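You operate a simulated robot arm through the tools that you are given. There is no shell and no other tool.

You are at the controls of a simulated two-armed robot. One attempt, no reset.

JOB
Steam the dumplings, then switch off and take the lid off.
Fine: Use the steam cooker: lid on, slider at dumplings, switch on, press start once, wait till the green lamp goes out. The lid goes back where it lay.

It is judged by the outcome, as a careful person would: the job done as asked, and still so three seconds after it is handed in. It fails if anything else is knocked over, pushed out of place, dropped, spilled or broken. A push-on lid holds only when it is set on centred and level and pressed home; a screw cap is set on level and turned clockwise until tight.

ROBOT AND FRAMES
Two 7-joint arms with two-finger parallel grippers on one trunk that stands fixed in place. Base frame: the origin is at the foot of the trunk, x ahead of it, y to its left, z up. Lengths are in cm, angles in rad, forces in N, time in s.
The left shoulder is at [8, 13.1, 94.7], the right one opposite. With the tool pointing down near the work surface each hand reaches from about 28 to 62 cm from the base axis, measured 20 degrees to its own side. Payload 1.57 kg a hand.
The TCP of each hand is the grasp point between the finger pads, 3 cm short of the fingertips. In the tool frame z runs along the fingers and y along their closing line. Largest opening 11 cm; finger width 2.4, thickness 1.2; the body of the gripper, 4.8 by 11.2 cm, starts 7.8 cm behind the TCP.
Orientation is that of the tool frame in the base frame, as [roll, pitch, yaw] about the fixed x, y, z axes, in that order (R = Rz(yaw) Ry(pitch) Rx(roll)). With the fingers straight down and closing along the base's y, the tool's x points along the base's -x, its y along +y and its z along -z.

CONTROLS
- The arms move only by the tool send_rows. It takes "left_deltas", "right_deltas" or both (then of equal length, played together; a hand with none holds still); each is a list of rows, each a list of 3 entries, a list of its own where there are three numbers: the gripper command, from -1 (shut) to 1 (fully open), values between in proportion, then the shift along the tool's x, y, z in cm, then the turn, a rotation vector about the tool's x, y, z in rad. In form: [[fingers, [tx, ty, tz], [ax, ay, az]], ...]. A call has 1 to 20 rows; each row shifts and turns the commanded pose from where the row before left it, along the tool's axes as they then stand. Each row takes 0.2 s and may step no farther than 5 cm and 0.15 rad from the row before; otherwise, or with a gripper value out of range, the whole call is refused. Where a pose cannot be reached the arm comes as near as it can. A force on the tool above 50 N (or 10 N above the force at the start of the call, whichever is more), or a blocked arm, ends the call early, and 0.2 s more pass. The fingers move at their own pace (about 10.8 cm/s each) and stop on an object; they squeeze with about 39 N. The grip force told is the motor's: it shows also when the fingers shut on nothing. Time passes only in rows, and 0.2 s behind the last, so rows that do not move let the fingers close. The reply holds the time, the measured pose of the TCP, the force on the tool along the base axes, the opening and the grip force, in the units named above and with some noise, with the torque about the TCP (base axes, N m) and any sound that the robot's microphone picked up, and new pictures: "show" is both (left out), scene, wrist or none (wrist: the cameras of the hands that moved).
- Cameras (640 x 400 px; columns grow to the right, rows downward): "scene" is now at [-4.69, 1.46, 142.83]; the picture's right is [0.10, -0.99, 0.00], its down [-0.52, -0.05, -0.85] and it looks along [0.85, 0.09, -0.52] (base axes); focal length 346 px, centre (320, 200). "left" rides on the left gripper at [7, -1.6, -14.1] in its tool frame; the picture's right is [0.23, 0.97, 0.00], its down [-0.86, 0.20, -0.48] and it looks along [-0.47, 0.11, 0.88] (tool axes); focal length 222 px, centre (320, 200). "right" rides on the right gripper at [7, 1.6, -14.1] in its tool frame; the picture's right is [-0.23, 0.97, 0.00], its down [-0.86, -0.20, -0.48] and it looks along [-0.47, -0.11, 0.88] (tool axes); focal length 222 px, centre (320, 200). There is no depth. A picture from a camera that has moved, and an enlarged one, comes with that camera's place and axes in the base frame and with its lens. The place of the scene camera against the robot may be out by one fixed shift of up to 1.2 cm in any direction.
- pan_tilt(pan, tilt): turns the head with the scene camera to pan (to the left, within 1.902 rad either way) and tilt (down, from -0.506 to 1.204), counted from straight ahead of the robot. It gives what a move gives, and a new picture of the scene camera.
- enlarge(camera, box): a new picture of the part [left, top, right, bottom] of that camera's present view, enlarged. It takes no simulated time.
- finish_job(): hands the job in; it is judged then, once.

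Nothing tells you positions but the pictures and the camera data. Unless the task says otherwise, let go and move clear before handing in.

The tools are called after "Call:" as a command line: name --argument value ..., lists and objects as JSON in quotes. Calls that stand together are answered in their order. send_rows: Moves the arms, as the interface text tells. Its arguments: {"type":"object","properties":{"left_deltas":{"type":"array"},"right_deltas":{"type":"array"},"show":{"type":"string","enum":["both","scene","wrist","none"]}},"required":[]} The other tools are called the same way: pan_tilt (pan, tilt) turns the head that bears the scene camera; enlarge (camera, box) takes an enlarged picture of a part of a camera's view; finish_job () hands the job in.

At the start:

```text
clock: 0.0
left_position: [52.53, 30.5, 117.57]
left_orientation: [3.14, 0.001, -3.141]
left_wrist_force: [-0.2, -0.6, 0.4]
left_moment: [-0.04, -0.01, -0.02]
left_opening: 11.03
left_grasp_force: 0.0
right_position: [55.46, -13.42, 117.86]
right_orientation: [3.141, 0.001, 3.141]
right_wrist_force: [0.7, -0.7, 0.9]
right_moment: [0.01, 0.01, 0.0]
right_opening: 10.99
right_grasp_force: 0.2
head pan, tilt: [0.101, 0.546]
```

scene: 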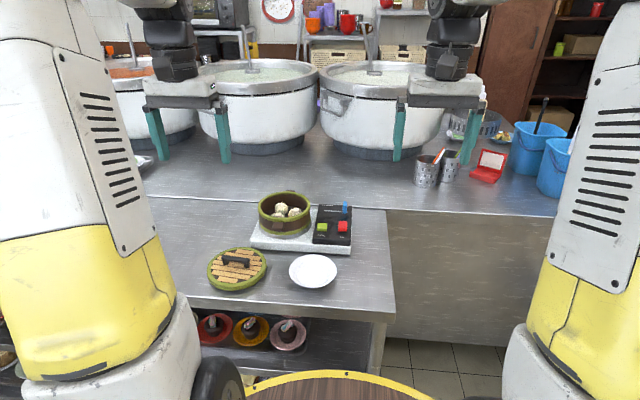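
right: 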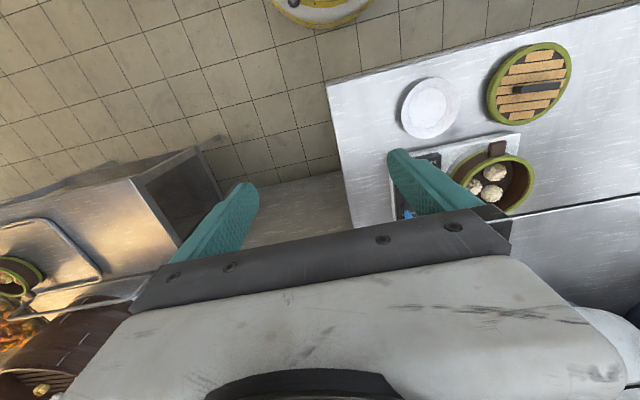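
left: 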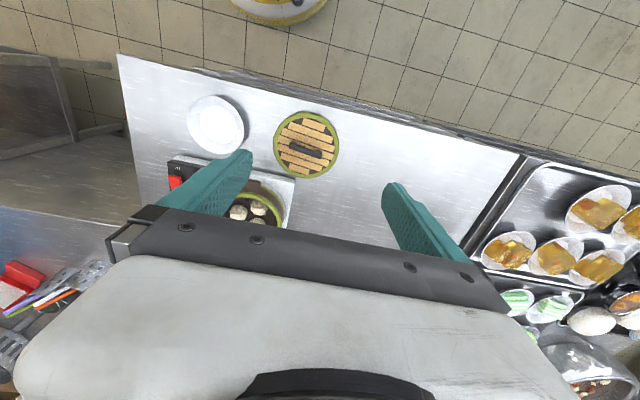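

I see a small table with a steamer base (basket with dumplings, a panel with green and red buttons and a blue slider), the lid lying in front-left and a white plate. First I look closer.

Call:
enlarge --camera "scene" --box '[190, 170, 370, 300]'

Call:
enlarge --camera "scene" --box '[300, 195, 360, 255]'

Call:
enlarge --camera "left" --box '[120, 70, 360, 240]'

Call:
enlarge --camera "right" --box '[370, 30, 600, 230]'

```text
3.08 times, centred on (280, 235) of scene
camera zoom: at [-4.69, 1.46, 142.83], right [0.1, -0.99, 0.0], down [-0.52, -0.05, -0.85], along [0.85, 0.09, -0.52], focal length 1064 px, centre (443, 92)
```

zoom: 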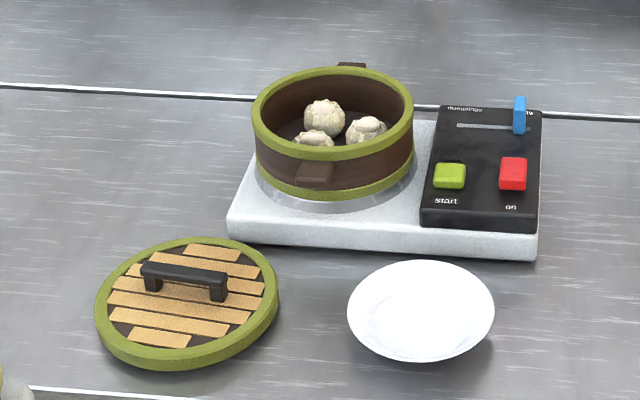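

```text
6.67 times, centred on (330, 225) of scene
camera zoom: at [-4.69, 1.46, 142.83], right [0.1, -0.99, 0.0], down [-0.52, -0.05, -0.85], along [0.85, 0.09, -0.52], focal length 2306 px, centre (253, 33)
```

zoom: 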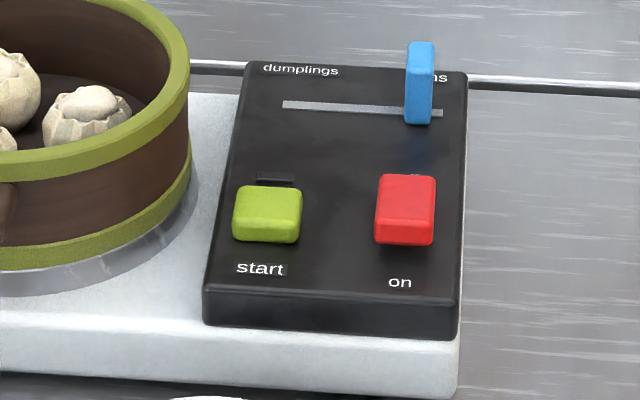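

```text
2.35 times, centred on (240, 155) of left
camera zoom: at [45.42, 28.7, 131.58], right [-0.23, 0.97, 0.0], down [0.86, 0.2, 0.48], along [0.47, 0.11, -0.88], focal length 523 px, centre (508, 306)
```

zoom: 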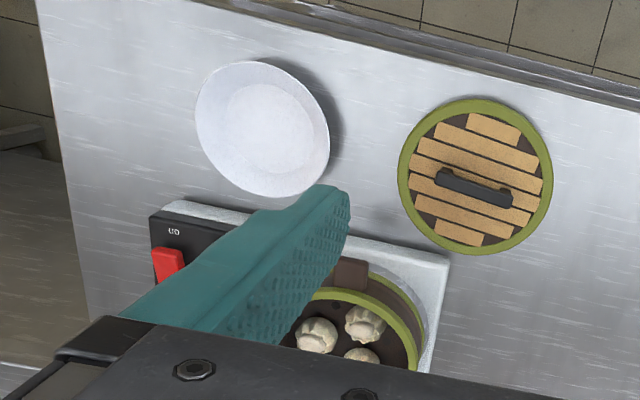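

```text
2.00 times, centred on (485, 130) of right
camera zoom: at [48.46, -11.9, 131.96], right [0.23, 0.97, 0.0], down [0.86, -0.2, 0.48], along [0.47, -0.11, -0.88], focal length 444 px, centre (-10, 340)
```

zoom: 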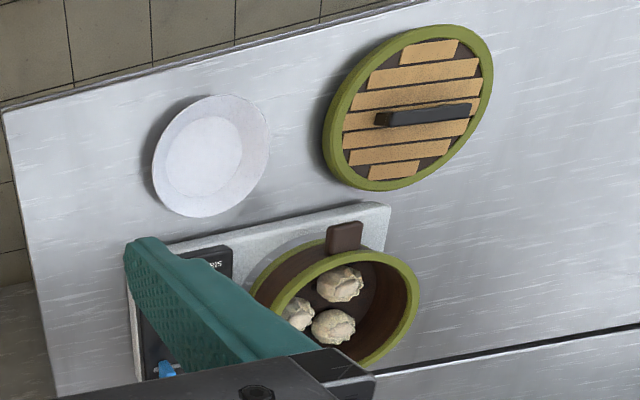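

The lid lies at about (58, 29), its handle at z≈85; the steamer base has its near edge at x≈67.5 with the basket about (76, 20), so I need the tool tilted forward to reach it. I test the reach high in the air with the left arm first.

Call:
send_rows --left_deltas '[[1, [0, 0, 0], [0, -0.15, 0]], [1, [0, 0, 0], [0, -0.15, 0]], [1, [0, 0, 0], [0, -0.15, 0]], [1, [0, 0, 0], [0, -0.15, 0]], [1, [-3.3, -2, 2.26], [0, 0, 0]], [1, [-3.3, -2, 2.26], [0, 0, 0]], [1, [-3.3, -2, 2.26], [0, 0, 0]], [1, [0, 0, 0], [0, 0, 0]], [1, [0, 0, 0], [0, 0, 0]]]' --show "both"

```text
clock: 2.0
left_position: [64.71, 24.25, 117.66]
left_orientation: [3.141, 0.601, -3.142]
left_wrist_force: [0.0, 0.1, 0.0]
left_moment: [-0.02, -0.04, -0.02]
left_opening: 11.01
left_grasp_force: 0.0
right_position: [55.43, -13.44, 117.82]
right_orientation: [3.141, 0.001, -3.141]
right_wrist_force: [0.0, 0.8, 0.7]
right_moment: [-0.01, -0.03, 0.0]
right_opening: 10.98
right_grasp_force: 0.1
head pan, tilt: [0.101, 0.546]
camera left: at [50.85, 22.56, 125.43], right [-0.19, 0.97, -0.13], down [0.44, 0.2, 0.88], along [0.88, 0.11, -0.46], focal length 222 px, centre (320, 200)
```

scene: 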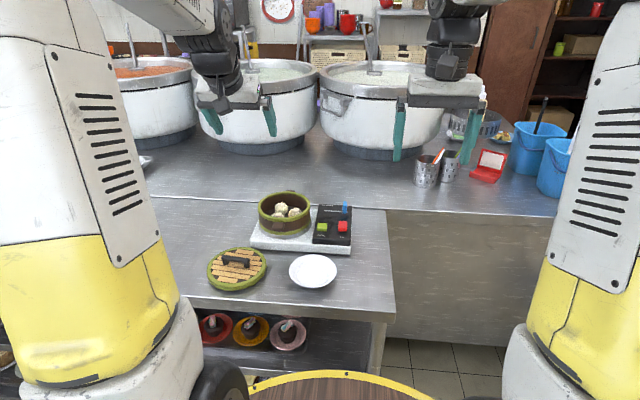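
left: 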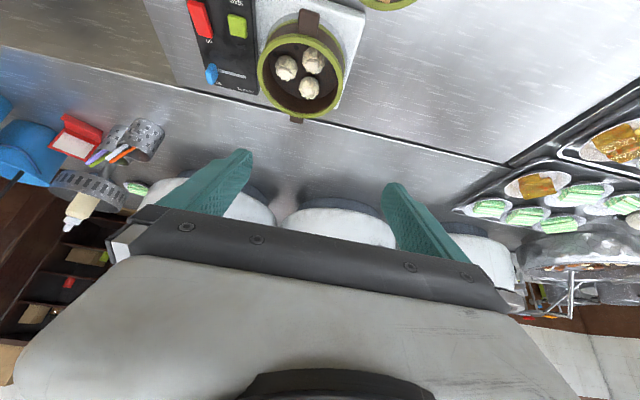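

The tilted pose is reached well. I test farther forward and lower, still clear above the basket.

Call:
send_rows --left_deltas '[[1, [-3.3, -1, 2.26], [0, 0, 0]], [1, [-3.3, -1, 2.26], [0, 0, 0]], [1, [-1.65, -1, 1.13], [0, 0, 0]], [1, [2.26, 0, 3.3], [0, 0, 0]], [1, [2.26, 0, 3.3], [0, 0, 0]], [1, [2.26, 0, 3.3], [0, 0, 0]], [1, [0, 0, 0], [0, 0, 0]], [1, [0, 0, 0], [0, 0, 0]]]' --show "both"

```text
clock: 3.8
left_position: [74.52, 21.23, 105.33]
left_orientation: [3.141, 0.6, -3.141]
left_wrist_force: [-0.1, -0.4, -0.2]
left_moment: [0.03, -0.01, 0.01]
left_opening: 11.02
left_grasp_force: 0.1
right_position: [55.4, -13.42, 117.88]
right_orientation: [3.142, -0.001, 3.14]
right_wrist_force: [0.2, -0.4, -1.0]
right_moment: [0.04, -0.01, 0.0]
right_opening: 11.01
right_grasp_force: 0.0
head pan, tilt: [0.101, 0.546]
camera left: at [60.85, 19.52, 113.21], right [-0.19, 0.97, -0.13], down [0.44, 0.2, 0.88], along [0.88, 0.11, -0.46], focal length 222 px, centre (320, 200)
```

scene: 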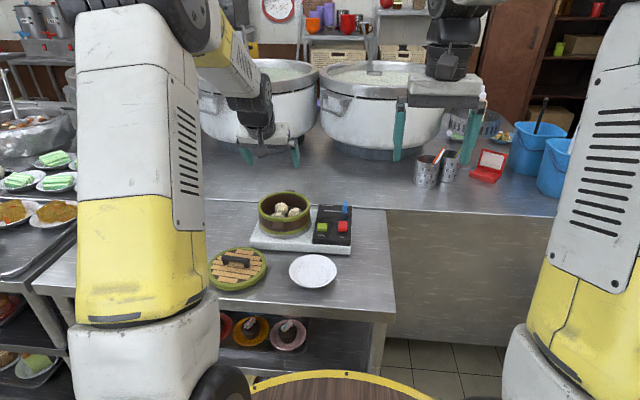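
left: 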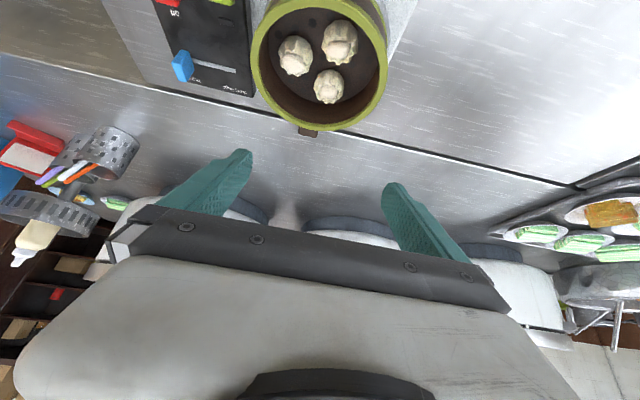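

Reach is no problem with this tilt. I take close views from here to measure basket and slider.

Call:
enlarge --camera "left" --box '[130, 0, 450, 200]'

Call:
enlarge --camera "scene" --box '[240, 180, 360, 255]'

Call:
enlarge --camera "scene" --box '[196, 235, 286, 295]'

```text
2.00 times, centred on (290, 100) of left
camera zoom: at [60.85, 19.52, 113.21], right [-0.19, 0.97, -0.13], down [0.44, 0.2, 0.88], along [0.88, 0.11, -0.46], focal length 444 px, centre (380, 400)
```

zoom: 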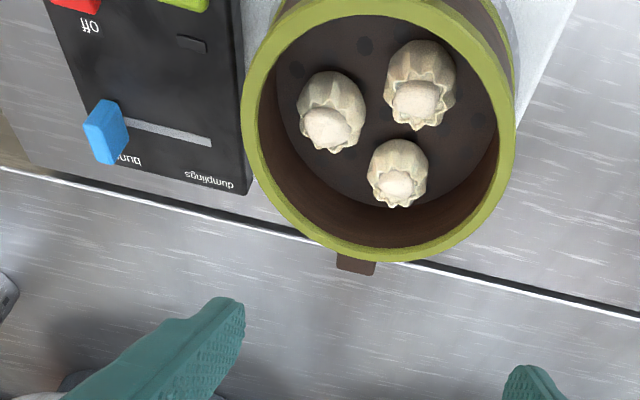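

```text
5.33 times, centred on (300, 218) of scene
camera zoom: at [-4.68, 1.46, 142.83], right [0.1, -0.99, 0.0], down [-0.52, -0.05, -0.85], along [0.85, 0.09, -0.52], focal length 1845 px, centre (427, 107)
```

zoom: 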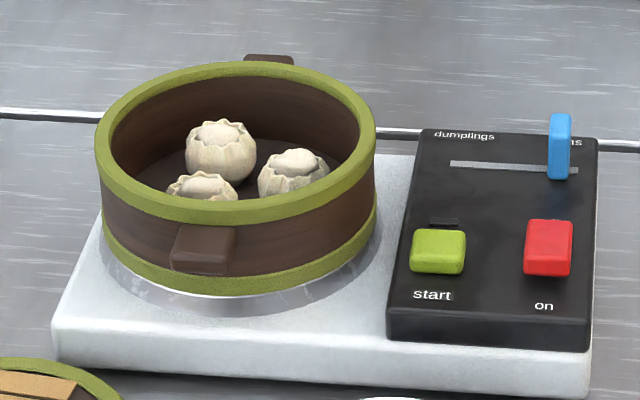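

```text
6.67 times, centred on (241, 265) of scene
camera zoom: at [-4.68, 1.46, 142.83], right [0.1, -0.99, 0.0], down [-0.52, -0.05, -0.85], along [0.85, 0.09, -0.52], focal length 2306 px, centre (847, -233)
```

zoom: 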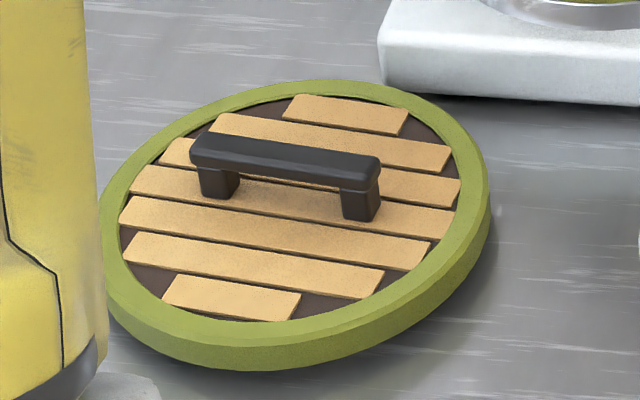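

Basket centre I take as about (76.2, 19.6) with its rim at z≈91.2, radius ≈7.2; the rocker has "off" at its far end and "on" at its near end, the slider now stands at "buns". Next I draw the left hand back to look down at the lid.

Call:
send_rows --left_deltas '[[1, [3.3, 1.6, -2.26], [0, 0, 0]], [1, [3.3, 1.6, -2.26], [0, 0, 0]], [1, [3.3, 1.6, -2.26], [0, 0, 0]], [1, [3.3, 1.6, -2.26], [0, 0, 0]], [1, [3.3, 1.6, -2.26], [0, 0, 0]], [1, [0, 0, 0], [0, 0.15, 0]], [1, [0, 0, 0], [0, 0.15, 0]], [1, [1.3, 0, 4.2], [0, 0, 0]], [1, [0, 0, 0], [0, 0, 0]], [1, [0, 0, 0], [0, 0, 0]]]' --show "wrist"

Call:
enlarge --camera "left" --box '[220, 60, 420, 185]'

```text
clock: 6.0
left_position: [54.42, 29.42, 101.05]
left_orientation: [-3.14, 0.3, -3.141]
left_wrist_force: [-0.7, 0.0, -0.8]
left_moment: [0.01, -0.04, 0.02]
left_opening: 11.0
left_grasp_force: 0.0
right_position: [55.52, -13.43, 117.94]
right_orientation: [-3.141, 0.0, 3.141]
right_wrist_force: [-0.2, -0.4, 0.0]
right_moment: [0.01, 0.01, -0.02]
right_opening: 11.02
right_grasp_force: 0.0
head pan, tilt: [0.101, 0.546]
camera left: at [43.6, 27.6, 112.53], right [-0.22, 0.97, -0.07], down [0.68, 0.2, 0.71], along [0.7, 0.11, -0.7], focal length 222 px, centre (320, 200)
```

left: 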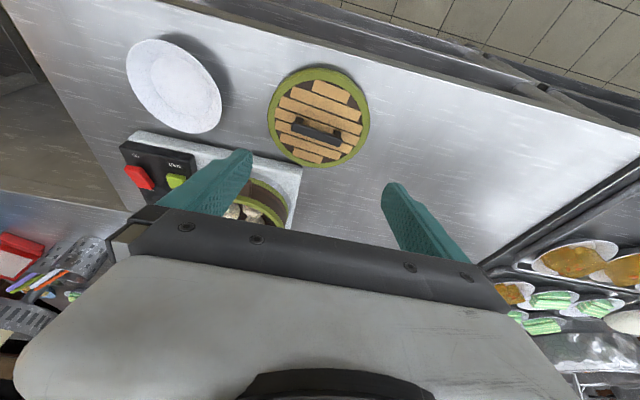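

```text
3.20 times, centred on (320, 122) of left
camera zoom: at [43.6, 27.6, 112.53], right [-0.22, 0.97, -0.07], down [0.68, 0.2, 0.71], along [0.7, 0.11, -0.7], focal length 711 px, centre (320, 448)
```

zoom: 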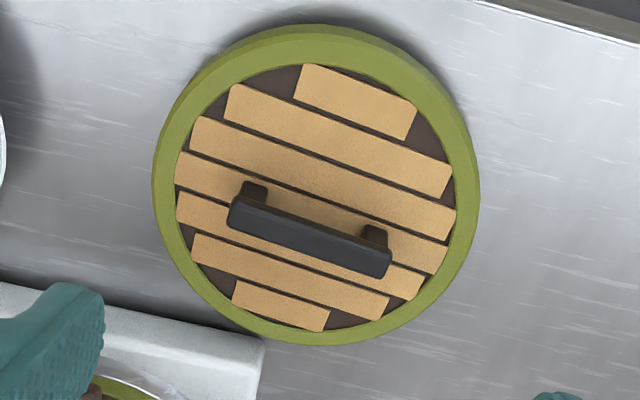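

The lid's bar handle: top at z≈85.2, ends at about (58.65, 25.6) and (59.4, 32.3), so centre (59.0, 28.95), turned by about 0.11 rad. I tilt the left hand to 0.6, yaw it to match the bar, and hover above it.

Call:
send_rows --left_deltas '[[1, [0, 0, 0], [0, -0.15, 0]], [1, [0, 0, 0], [0, -0.15, 0]], [1, [0, 0, 0], [0.062, 0, 0.091]], [1, [0.865, 0.016, 4.25], [0, 0, 0]], [1, [0.865, 0.016, 4.25], [0, 0, 0]], [1, [0, 0, 0], [0, 0, 0]], [1, [0, 0, 0], [0, 0, 0]]]' --show "both"

Call:
enlarge --camera "scene" --box '[196, 220, 301, 295]'

```text
clock: 7.6
left_position: [57.69, 29.25, 93.13]
left_orientation: [3.141, 0.6, 3.032]
left_wrist_force: [-0.6, -0.2, 0.0]
left_moment: [-0.01, 0.01, -0.02]
left_opening: 10.99
left_grasp_force: 0.0
right_position: [55.46, -13.46, 117.98]
right_orientation: [-3.14, 0.0, 3.14]
right_wrist_force: [0.9, 0.4, 0.0]
right_moment: [-0.02, -0.04, 0.04]
right_opening: 11.0
right_grasp_force: 0.0
head pan, tilt: [0.101, 0.546]
camera left: at [43.85, 28.96, 100.79], right [-0.08, 0.99, -0.13], down [0.46, 0.15, 0.88], along [0.89, 0.01, -0.46], focal length 222 px, centre (320, 200)
```

scene: 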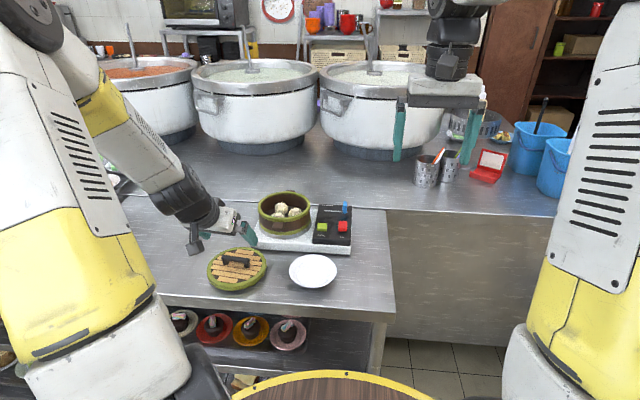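
left: 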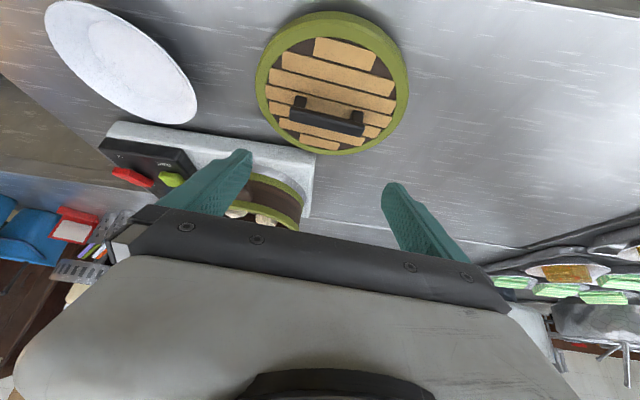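

```text
5.33 times, centred on (248, 258) of scene
camera zoom: at [-4.69, 1.46, 142.83], right [0.1, -0.99, 0.0], down [-0.52, -0.05, -0.85], along [0.85, 0.09, -0.52], focal length 1845 px, centre (701, -107)
```

zoom: 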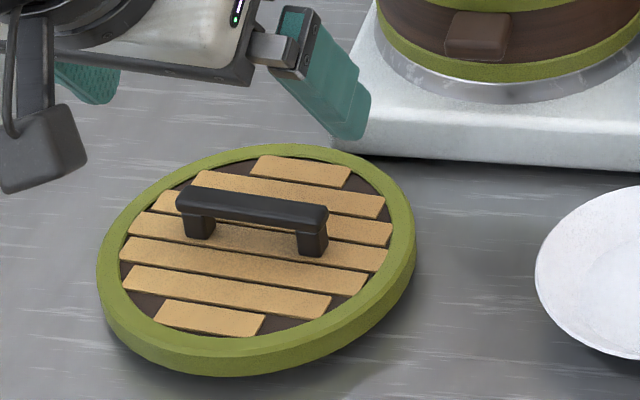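

Call:
enlarge --camera "left" --box '[220, 0, 480, 240]'

```text
1.67 times, centred on (350, 120) of left
camera zoom: at [43.85, 28.96, 100.79], right [-0.08, 0.99, -0.13], down [0.46, 0.15, 0.88], along [0.89, 0.01, -0.46], focal length 370 px, centre (270, 333)
```

zoom: 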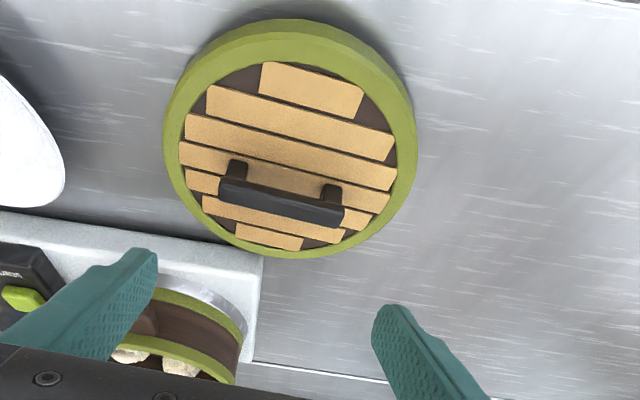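

The bar sits about 1.4 cm ahead of and well centred under the hand. I descend over it.

Call:
send_rows --left_deltas '[[1, [1.78, -0.03, 2.78], [0, 0, 0]], [1, [1.78, -0.03, 2.78], [0, 0, 0]], [1, [0, 0, 0], [0, 0, 0]], [1, [0, 0, 0], [0, 0, 0]]]' --show "both"

Call:
enlarge --camera "scene" --box '[196, 220, 301, 295]'

Call:
enlarge --camera "left" --box '[220, 0, 480, 240]'

```text
clock: 8.6
left_position: [58.23, 28.99, 86.49]
left_orientation: [-3.14, 0.599, 3.032]
left_wrist_force: [0.5, 0.2, 0.2]
left_moment: [0.0, 0.03, 0.0]
left_opening: 11.01
left_grasp_force: 0.0
right_position: [55.49, -13.44, 117.91]
right_orientation: [3.141, 0.001, 3.14]
right_wrist_force: [-0.2, -0.2, 0.0]
right_moment: [-0.01, 0.03, 0.01]
right_opening: 10.99
right_grasp_force: 0.0
head pan, tilt: [0.101, 0.546]
camera left: at [44.21, 28.8, 94.18], right [-0.08, 0.99, -0.13], down [0.46, 0.15, 0.88], along [0.89, 0.01, -0.46], focal length 222 px, centre (320, 200)
```

scene: 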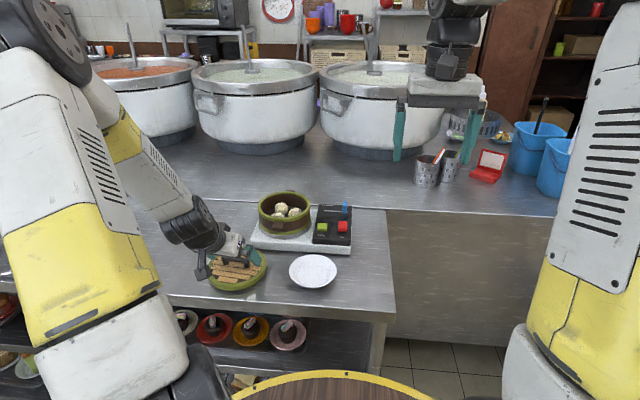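
left: 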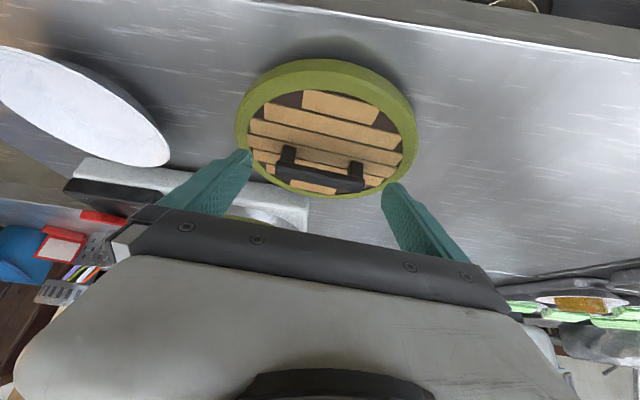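

```text
5.33 times, centred on (248, 258) of scene
camera zoom: at [-4.69, 1.46, 142.83], right [0.1, -0.99, 0.0], down [-0.52, -0.05, -0.85], along [0.85, 0.09, -0.52], focal length 1845 px, centre (701, -107)
```

zoom: 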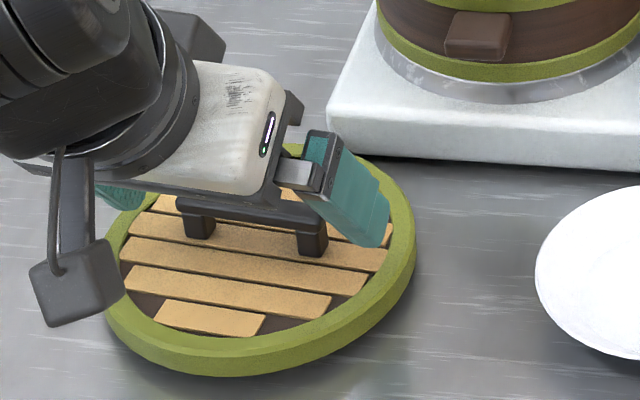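

```text
1.67 times, centred on (350, 120) of left
camera zoom: at [44.21, 28.8, 94.18], right [-0.08, 0.99, -0.13], down [0.46, 0.15, 0.88], along [0.89, 0.01, -0.46], focal length 370 px, centre (270, 333)
```

zoom: 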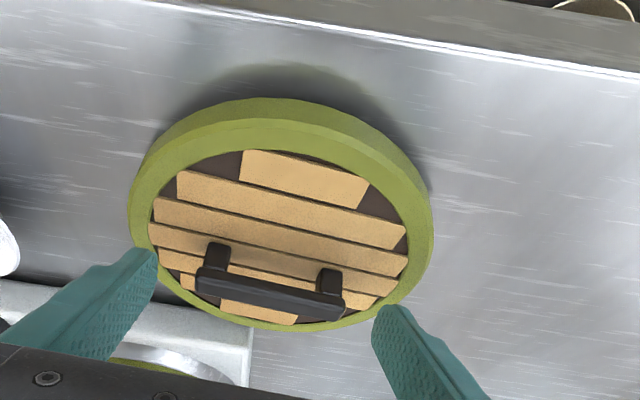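

The bar is centred between the fingers, about 0.45 cm toward the tool's +x side, and 2 cm past the TCP. I correct by that and close.

Call:
send_rows --left_deltas '[[1, [0.4, -0.02, 0.1], [0, 0, 0]], [0.5, [0, 0, 0], [0, 0, 0]], [0.35, [0, 0, 0], [0, 0, 0]], [0.2, [0, 0, 0], [0, 0, 0]], [0, [0, 0, 0], [0, 0, 0]], [-1, [0, 0, 0], [0, 0, 0]], [-1, [0, 0, 0], [0, 0, 0]], [-1, [0, 0, 0], [0, 0, 0]]]' --show "both"

Call:
enlarge --camera "scene" --box '[196, 220, 301, 295]'

Call:
enlarge --camera "left" --box '[220, 0, 480, 240]'

```text
clock: 10.4
left_position: [57.79, 29.06, 86.19]
left_orientation: [-3.141, 0.598, 3.032]
left_wrist_force: [-0.2, -0.6, 0.2]
left_moment: [-0.05, 0.01, -0.01]
left_opening: 7.3
left_grasp_force: 38.7
right_position: [55.43, -13.44, 117.81]
right_orientation: [-3.141, -0.002, 3.14]
right_wrist_force: [-0.7, 0.4, -0.2]
right_moment: [0.0, -0.02, 0.01]
right_opening: 11.01
right_grasp_force: 0.1
head pan, tilt: [0.101, 0.546]
camera left: at [43.9, 28.83, 93.88], right [-0.08, 0.99, -0.13], down [0.46, 0.15, 0.88], along [0.89, 0.01, -0.46], focal length 222 px, centre (320, 200)
```

scene: 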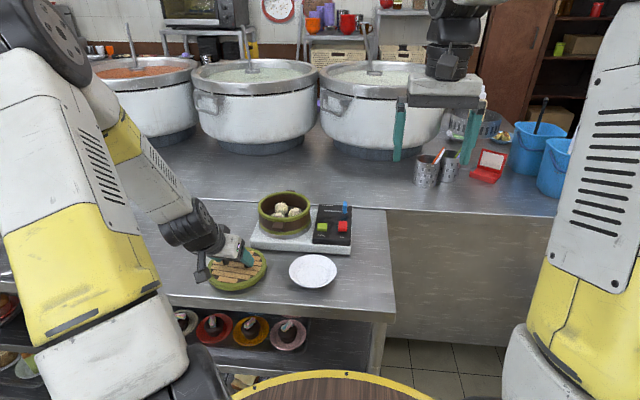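
left: 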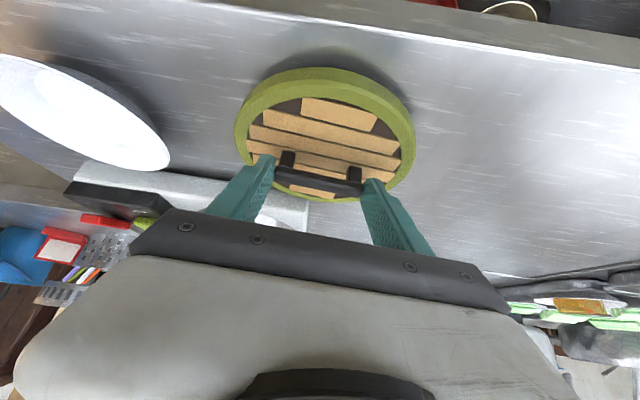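

```text
5.33 times, centred on (248, 258) of scene
camera zoom: at [-4.69, 1.47, 142.83], right [0.1, -0.99, 0.0], down [-0.52, -0.05, -0.85], along [0.85, 0.09, -0.52], focal length 1845 px, centre (701, -107)
```

zoom: 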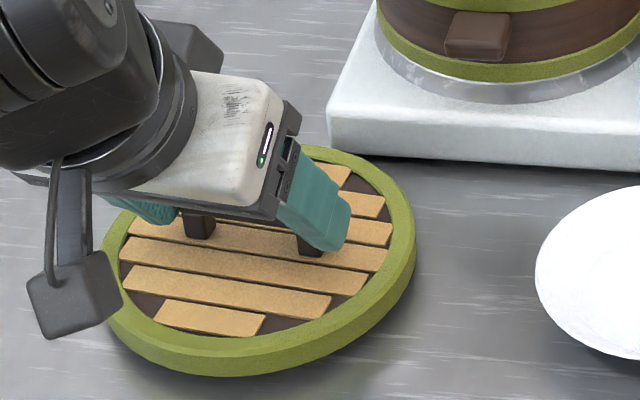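

```text
1.67 times, centred on (350, 120) of left
camera zoom: at [43.9, 28.83, 93.88], right [-0.08, 0.99, -0.13], down [0.46, 0.15, 0.88], along [0.89, 0.01, -0.46], focal length 370 px, centre (270, 333)
```

zoom: 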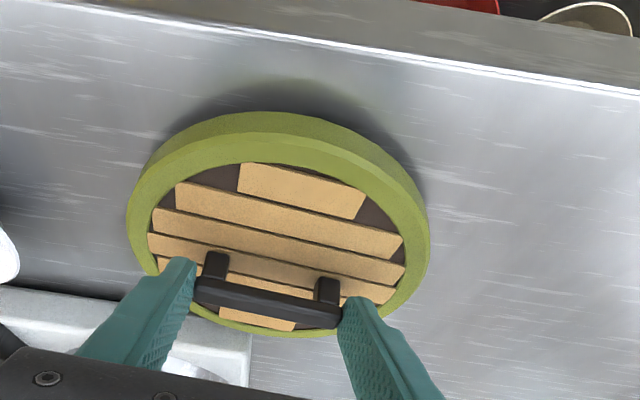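

Gripped (7.3 cm). I lift slowly straight up; the place to come back to is TCP (57.79, 29.06, 86.19).

Call:
send_rows --left_deltas '[[-1, [-0.565, 0, -0.825], [0, 0, 0]], [-1, [-0.565, 0, -0.825], [0, 0, 0]], [-1, [-1.13, 0, -1.65], [0, 0, 0]], [-1, [-1.13, 0, -1.65], [0, 0, 0]], [-1, [-1.13, 0, -1.65], [0, 0, 0]], [-1, [-1.13, 0, -1.65], [0, 0, 0]], [-1, [-1.13, 0, -1.65], [0, 0, 0]], [-1, [0, 0, 0], [0, 0, 0]], [-1, [0, 0, 0], [0, 0, 0]]]' --show "both"

Call:
enlarge --camera "scene" --box '[180, 180, 320, 295]'

Call:
enlarge --camera "left" --box '[220, 0, 480, 240]'

```text
clock: 12.4
left_position: [57.76, 29.02, 98.32]
left_orientation: [-3.141, 0.601, 3.034]
left_wrist_force: [0.3, -0.4, -0.1]
left_moment: [-0.01, 0.02, -0.03]
left_opening: 0.0
left_grasp_force: 20.9
right_position: [55.38, -13.35, 117.84]
right_orientation: [3.141, 0.0, 3.141]
right_wrist_force: [0.2, 0.4, 0.0]
right_moment: [0.03, -0.02, 0.01]
right_opening: 11.0
right_grasp_force: 0.0
head pan, tilt: [0.101, 0.546]
camera left: at [43.87, 28.78, 105.98], right [-0.08, 0.99, -0.13], down [0.46, 0.15, 0.88], along [0.89, 0.01, -0.46], focal length 222 px, centre (320, 200)
```

scene: 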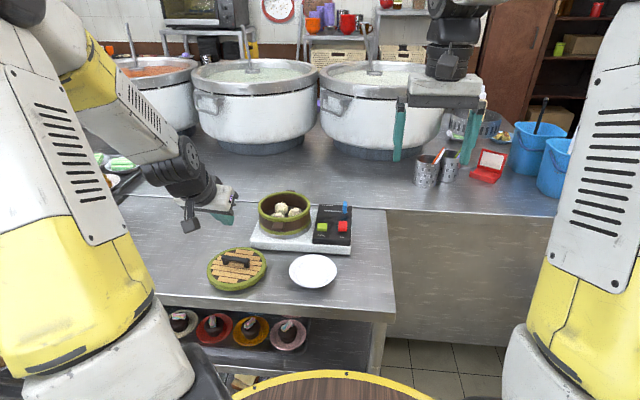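
left: 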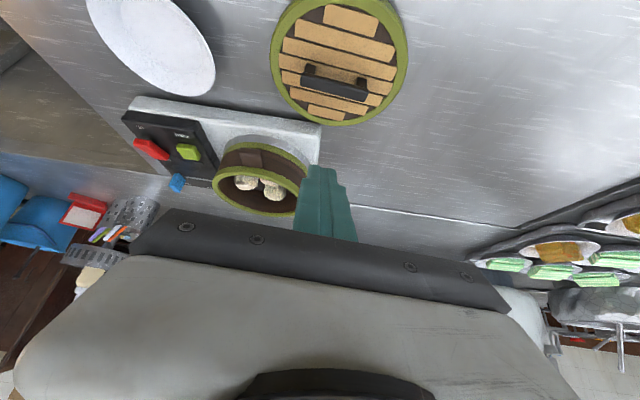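

```text
3.48 times, centred on (250, 238) of scene
camera zoom: at [-4.69, 1.46, 142.83], right [0.1, -0.99, 0.0], down [-0.52, -0.05, -0.85], along [0.85, 0.09, -0.52], focal length 1203 px, centre (564, 70)
```

zoom: 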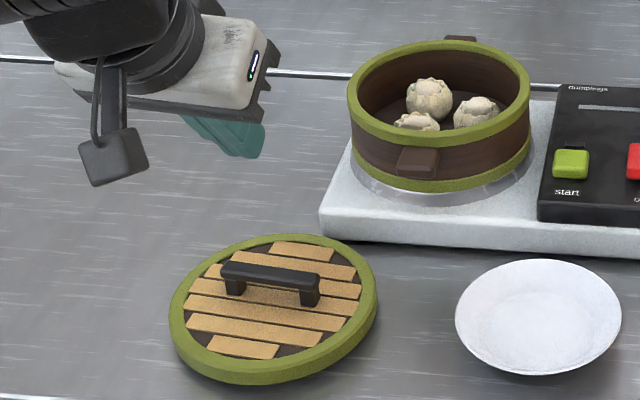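

```text
1.67 times, centred on (350, 120) of left
camera zoom: at [43.87, 28.78, 105.98], right [-0.08, 0.99, -0.13], down [0.46, 0.15, 0.88], along [0.89, 0.01, -0.46], focal length 370 px, centre (270, 333)
```

zoom: 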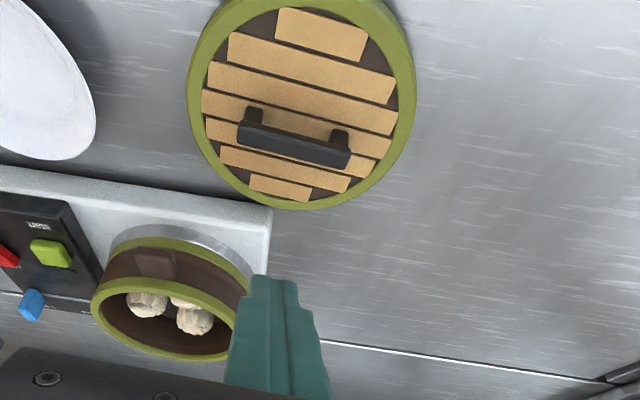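

The fingers slipped off: re-triangulating with only the wrist views, the bar's middle is at z≈84.0 and its centre at (59.8, 28.9), lower and farther than I took it, so I held it only with the very tips. The lid seems unmoved; I open, correct the yaw a little, and go in again deeper.

Call:
send_rows --left_deltas '[[1, [0, 0, 0], [0.017, 0, 0.025]], [1, [0, 0, 0], [0, 0, 0]], [1, [1.57, 0.05, 3.35], [0, 0, 0]], [1, [1.57, 0.05, 3.35], [0, 0, 0]], [1, [0, 0, 0], [0, 0, 0]], [1, [0, 0, 0], [0, 0, 0]]]' --show "wrist"

Call:
enlarge --camera "left" --box '[220, 20, 440, 200]'

Call:
enlarge --camera "scene" --box '[196, 220, 301, 295]'

```text
clock: 13.8
left_position: [58.9, 28.96, 90.85]
left_orientation: [3.14, 0.6, 3.001]
left_wrist_force: [-0.4, 0.3, -0.3]
left_moment: [0.0, 0.03, 0.01]
left_opening: 11.0
left_grasp_force: 0.0
right_position: [55.5, -13.51, 117.83]
right_orientation: [3.142, -0.002, 3.141]
right_wrist_force: [0.6, 0.0, 1.0]
right_moment: [0.01, 0.0, -0.02]
right_opening: 10.97
right_grasp_force: 0.0
head pan, tilt: [0.101, 0.546]
camera left: at [45.02, 29.12, 98.69], right [-0.05, 0.99, -0.13], down [0.46, 0.14, 0.88], along [0.89, -0.02, -0.46], focal length 222 px, centre (320, 200)
```

left: 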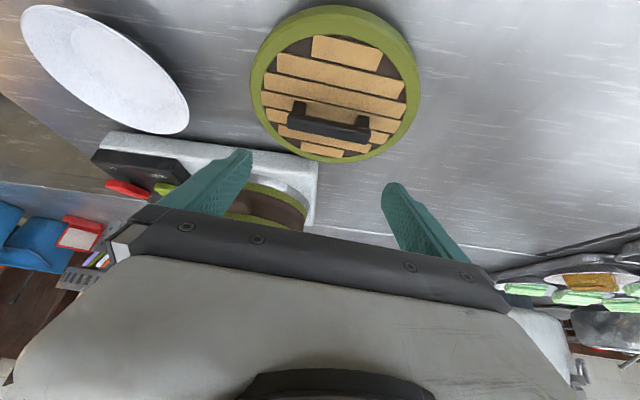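

```text
2.22 times, centred on (330, 110) of left
camera zoom: at [45.02, 29.12, 98.69], right [-0.05, 0.99, -0.13], down [0.46, 0.14, 0.88], along [0.89, -0.02, -0.46], focal length 494 px, centre (298, 400)
```

zoom: 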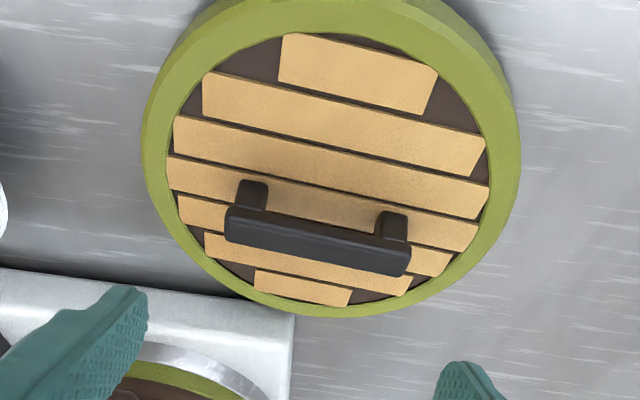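

```text
5.33 times, centred on (248, 258) of scene
camera zoom: at [-4.69, 1.46, 142.83], right [0.1, -0.99, 0.0], down [-0.52, -0.05, -0.85], along [0.85, 0.09, -0.52], focal length 1845 px, centre (701, -107)
```

zoom: 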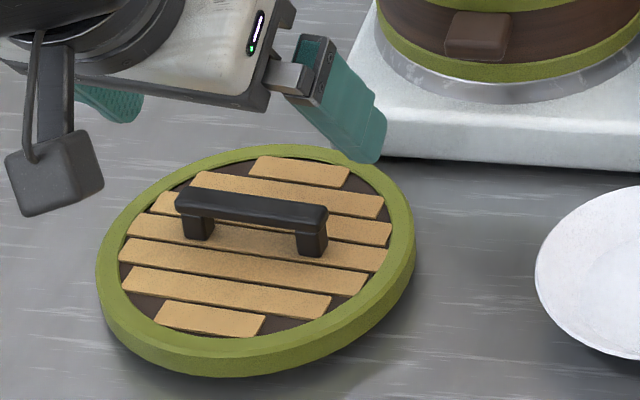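

The lid lies exactly as before. I turn back 0.05 rad, shift 0.15 cm sideways, and descend deeper in small steps.

Call:
send_rows --left_deltas '[[1, [0, 0.15, 0], [-0.028, 0, -0.041]], [1, [1.35, 0, 1.81], [0, 0, 0]], [1, [1.35, 0, 1.8], [0, 0, 0]], [1, [0.282, 0, 0.413], [0, 0, 0]], [1, [0.282, 0, 0.413], [0, 0, 0]], [1, [0, 0, 0], [0, 0, 0]]]' --show "wrist"

Call:
enlarge --camera "left" --box '[220, 60, 440, 240]'

Call:
enlarge --camera "scene" --box '[206, 230, 290, 290]'

```text
clock: 15.2
left_position: [58.81, 29.27, 85.41]
left_orientation: [-3.14, 0.601, 3.051]
left_wrist_force: [0.2, -0.4, 0.1]
left_moment: [0.03, 0.02, 0.01]
left_opening: 11.01
left_grasp_force: 0.0
right_position: [55.47, -13.52, 117.98]
right_orientation: [3.141, 0.001, -3.14]
right_wrist_force: [0.2, 0.4, 1.4]
right_moment: [-0.02, -0.01, -0.01]
right_opening: 11.01
right_grasp_force: 0.1
head pan, tilt: [0.101, 0.546]
camera left: at [44.9, 28.71, 93.13], right [-0.1, 0.99, -0.13], down [0.45, 0.16, 0.88], along [0.89, 0.03, -0.46], focal length 222 px, centre (320, 200)
```

left: 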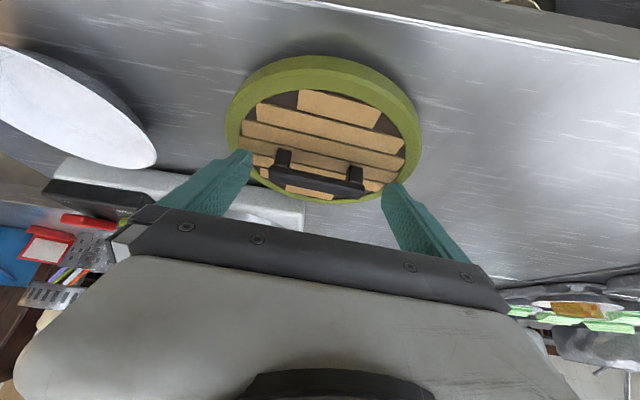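

```text
2.22 times, centred on (330, 150) of left
camera zoom: at [44.9, 28.71, 93.13], right [-0.1, 0.99, -0.13], down [0.45, 0.16, 0.88], along [0.89, 0.03, -0.46], focal length 494 px, centre (298, 311)
```

zoom: 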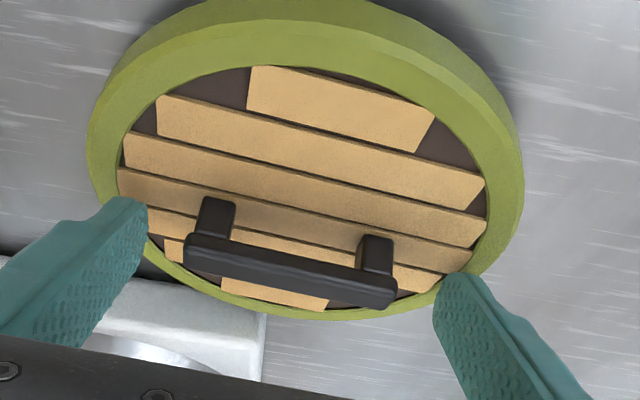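

```text
6.67 times, centred on (248, 260) of scene
camera zoom: at [-4.69, 1.46, 142.83], right [0.1, -0.99, 0.0], down [-0.52, -0.05, -0.85], along [0.85, 0.09, -0.52], focal length 2306 px, centre (800, -200)
```

zoom: 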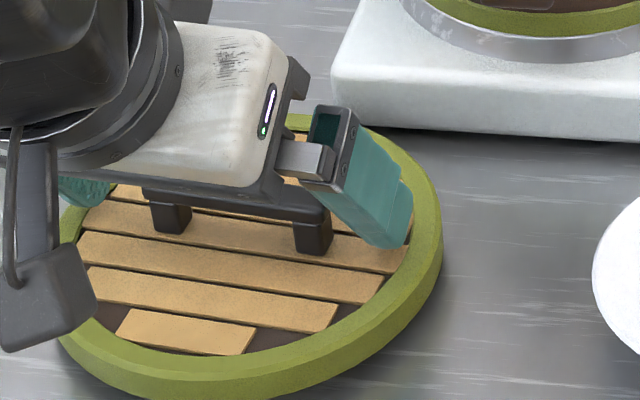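

The bar lies now about 1.5–2 cm past the TCP, on the finger centre line. I shift 0.15 cm and close.

Call:
send_rows --left_deltas '[[1, [0, -0.14, 0.1], [0, 0, 0]], [0.5, [0, 0, 0], [0, 0, 0]], [0.4, [0, 0, 0], [0, 0, 0]], [0.3, [0, 0, 0], [0, 0, 0]], [0.1, [0, 0, 0], [0, 0, 0]], [-1, [0, 0, 0], [0, 0, 0]], [-1, [0, 0, 0], [0, 0, 0]], [-1, [0, 0, 0], [0, 0, 0]]]' --show "wrist"

Call:
enlarge --camera "left" --box '[220, 60, 440, 240]'

Call:
enlarge --camera "scene" --box '[206, 230, 290, 290]'

```text
clock: 17.0
left_position: [58.71, 29.04, 85.31]
left_orientation: [3.14, 0.602, 3.051]
left_wrist_force: [1.3, 7.0, 17.0]
left_moment: [0.15, -0.16, 0.07]
left_opening: 7.29
left_grasp_force: 39.1
right_position: [55.38, -13.49, 118.0]
right_orientation: [-3.141, -0.001, -3.14]
right_wrist_force: [0.1, 0.3, 0.2]
right_moment: [0.01, 0.02, 0.0]
right_opening: 11.0
right_grasp_force: 0.0
head pan, tilt: [0.101, 0.546]
camera left: at [44.92, 28.62, 93.06], right [-0.1, 0.99, -0.13], down [0.45, 0.16, 0.88], along [0.89, 0.03, -0.46], focal length 222 px, centre (320, 200)
```

left: 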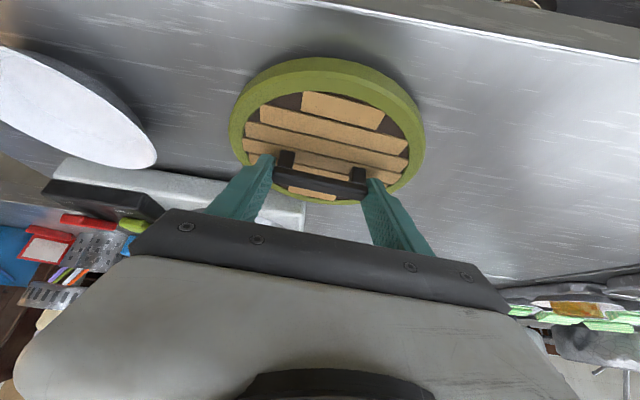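

```text
2.22 times, centred on (330, 150) of left
camera zoom: at [44.92, 28.62, 93.06], right [-0.1, 0.99, -0.13], down [0.45, 0.16, 0.88], along [0.89, 0.03, -0.46], focal length 494 px, centre (298, 311)
```

zoom: 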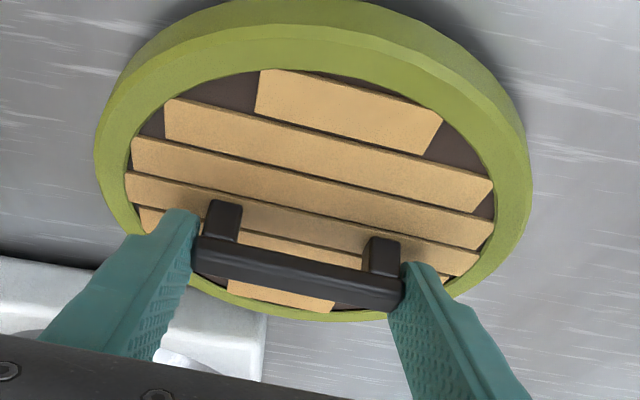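

```text
6.67 times, centred on (248, 260) of scene
camera zoom: at [-4.74, 1.47, 142.83], right [0.1, -0.99, 0.0], down [-0.52, -0.05, -0.85], along [0.85, 0.09, -0.52], focal length 2306 px, centre (800, -200)
```

zoom: 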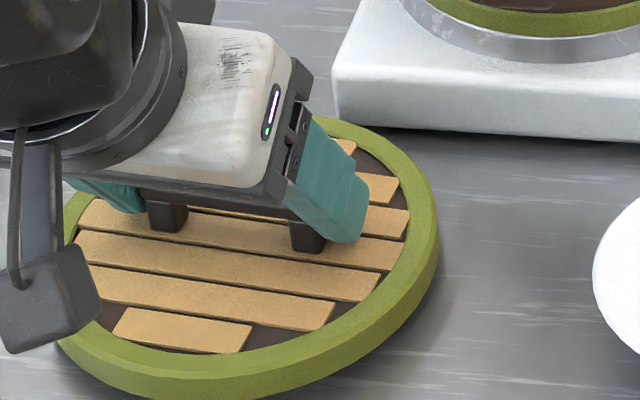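

Gripped again (7.29), now with firm contact; the lid shifted about 0.15 cm to +y, which I'll undo on return. I lift a little and check.

Call:
send_rows --left_deltas '[[-1, [-0.282, 0, -0.413], [0, 0, 0]], [-1, [-0.282, 0, -0.413], [0, 0, 0]], [-1, [-0.565, 0, -0.825], [0, 0, 0]], [-1, [-0.565, 0, -0.825], [0, 0, 0]], [-1, [0, 0, 0], [0, 0, 0]]]' --show "wrist"

Call:
enlarge --camera "scene" --box '[206, 230, 290, 290]'

```text
clock: 18.2
left_position: [58.69, 29.05, 88.16]
left_orientation: [-3.141, 0.598, 3.05]
left_wrist_force: [0.5, -0.4, -0.3]
left_moment: [-0.04, 0.02, 0.01]
left_opening: 7.28
left_grasp_force: 38.8
right_position: [55.46, -13.52, 117.88]
right_orientation: [3.141, 0.001, 3.141]
right_wrist_force: [0.7, 0.4, -0.2]
right_moment: [0.02, 0.0, 0.03]
right_opening: 11.0
right_grasp_force: 0.0
head pan, tilt: [0.101, 0.546]
camera left: at [44.86, 28.56, 95.98], right [-0.1, 0.99, -0.13], down [0.45, 0.16, 0.88], along [0.89, 0.03, -0.46], focal length 222 px, centre (320, 200)
```

left: 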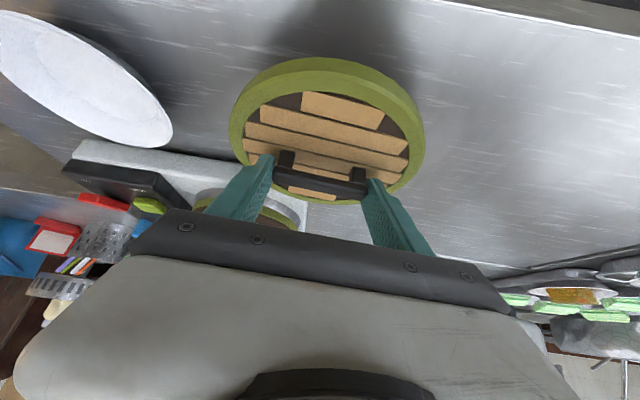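

```text
6.67 times, centred on (248, 260) of scene
camera zoom: at [-4.69, 1.46, 142.83], right [0.1, -0.99, 0.0], down [-0.52, -0.05, -0.85], along [0.85, 0.09, -0.52], focal length 2306 px, centre (800, -200)
```

zoom: 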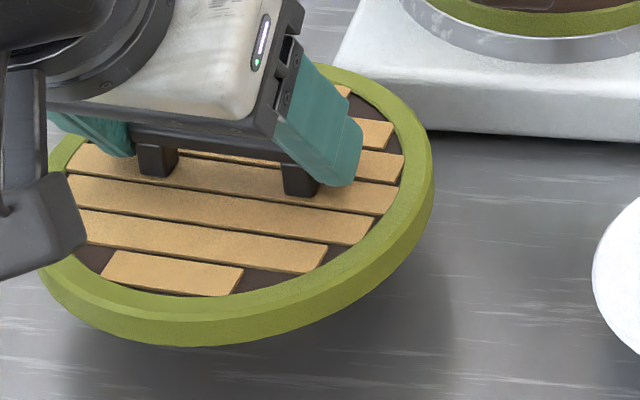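

The lid hangs level in the hand. I lift it to z≈102 and carry it over above the basket.

Call:
send_rows --left_deltas '[[-1, [-1.953, 0, -2.856], [0, 0, 0]], [-1, [-1.953, 0, -2.856], [0, 0, 0]], [-1, [-1.953, 0, -2.856], [0, 0, 0]], [-1, [-1.953, 0, -2.856], [0, 0, 0]], [-1, [-2.35, -1.4, 1.607], [0, 0, 0]], [-1, [-2.35, -1.4, 1.607], [0, 0, 0]], [-1, [-2.35, -1.4, 1.607], [0, 0, 0]], [-1, [-2.35, -1.4, 1.607], [0, 0, 0]], [-1, [-2.35, -1.4, 1.607], [0, 0, 0]], [-1, [-2.35, -1.4, 1.607], [0, 0, 0]], [-1, [0, 0, 0], [0, 0, 0]], [-1, [0, 0, 0], [0, 0, 0]]]' --show "both"

Call:
enlarge --camera "scene" --box '[240, 160, 340, 240]'

Call:
enlarge --camera "left" --box '[200, 0, 460, 220]'

```text
clock: 20.8
left_position: [75.15, 18.93, 102.11]
left_orientation: [-3.141, 0.6, 3.05]
left_wrist_force: [0.0, -0.1, -0.3]
left_moment: [0.03, 0.05, -0.02]
left_opening: 7.31
left_grasp_force: 38.6
right_position: [55.31, -13.52, 117.85]
right_orientation: [3.141, 0.001, 3.141]
right_wrist_force: [-0.1, 0.0, 0.0]
right_moment: [0.0, 0.04, 0.01]
right_opening: 11.02
right_grasp_force: 0.1
head pan, tilt: [0.101, 0.546]
camera left: at [61.26, 18.44, 109.85], right [-0.1, 0.99, -0.13], down [0.45, 0.16, 0.88], along [0.89, 0.03, -0.46], focal length 222 px, centre (320, 200)
```

scene: 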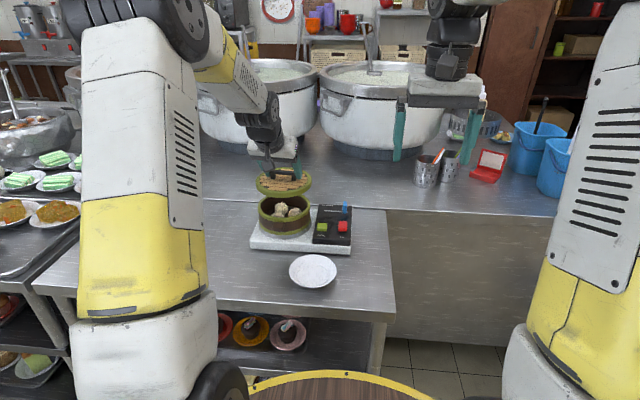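
left: 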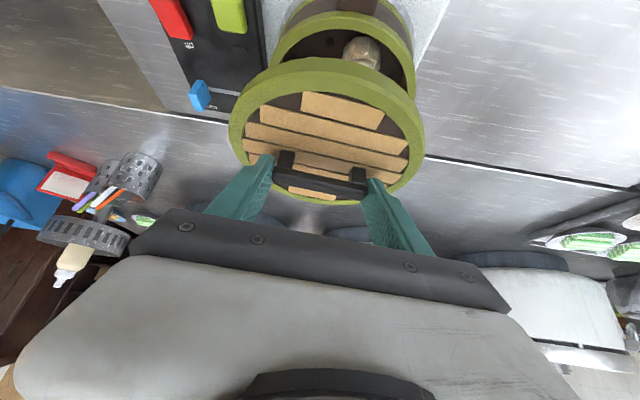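

```text
5.00 times, centred on (290, 200) of scene
camera zoom: at [-4.68, 1.46, 142.83], right [0.1, -0.99, 0.0], down [-0.52, -0.05, -0.85], along [0.85, 0.09, -0.52], focal length 1730 px, centre (470, 200)
```

zoom: 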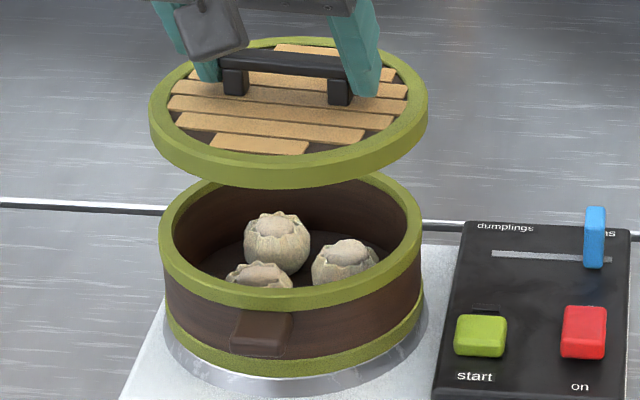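

```text
1.82 times, centred on (330, 110) of left
camera zoom: at [61.26, 18.44, 109.85], right [-0.1, 0.99, -0.13], down [0.45, 0.16, 0.88], along [0.89, 0.03, -0.46], focal length 404 px, centre (302, 364)
```

zoom: 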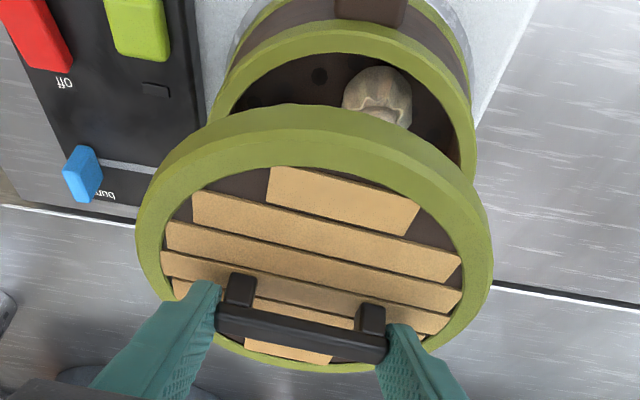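

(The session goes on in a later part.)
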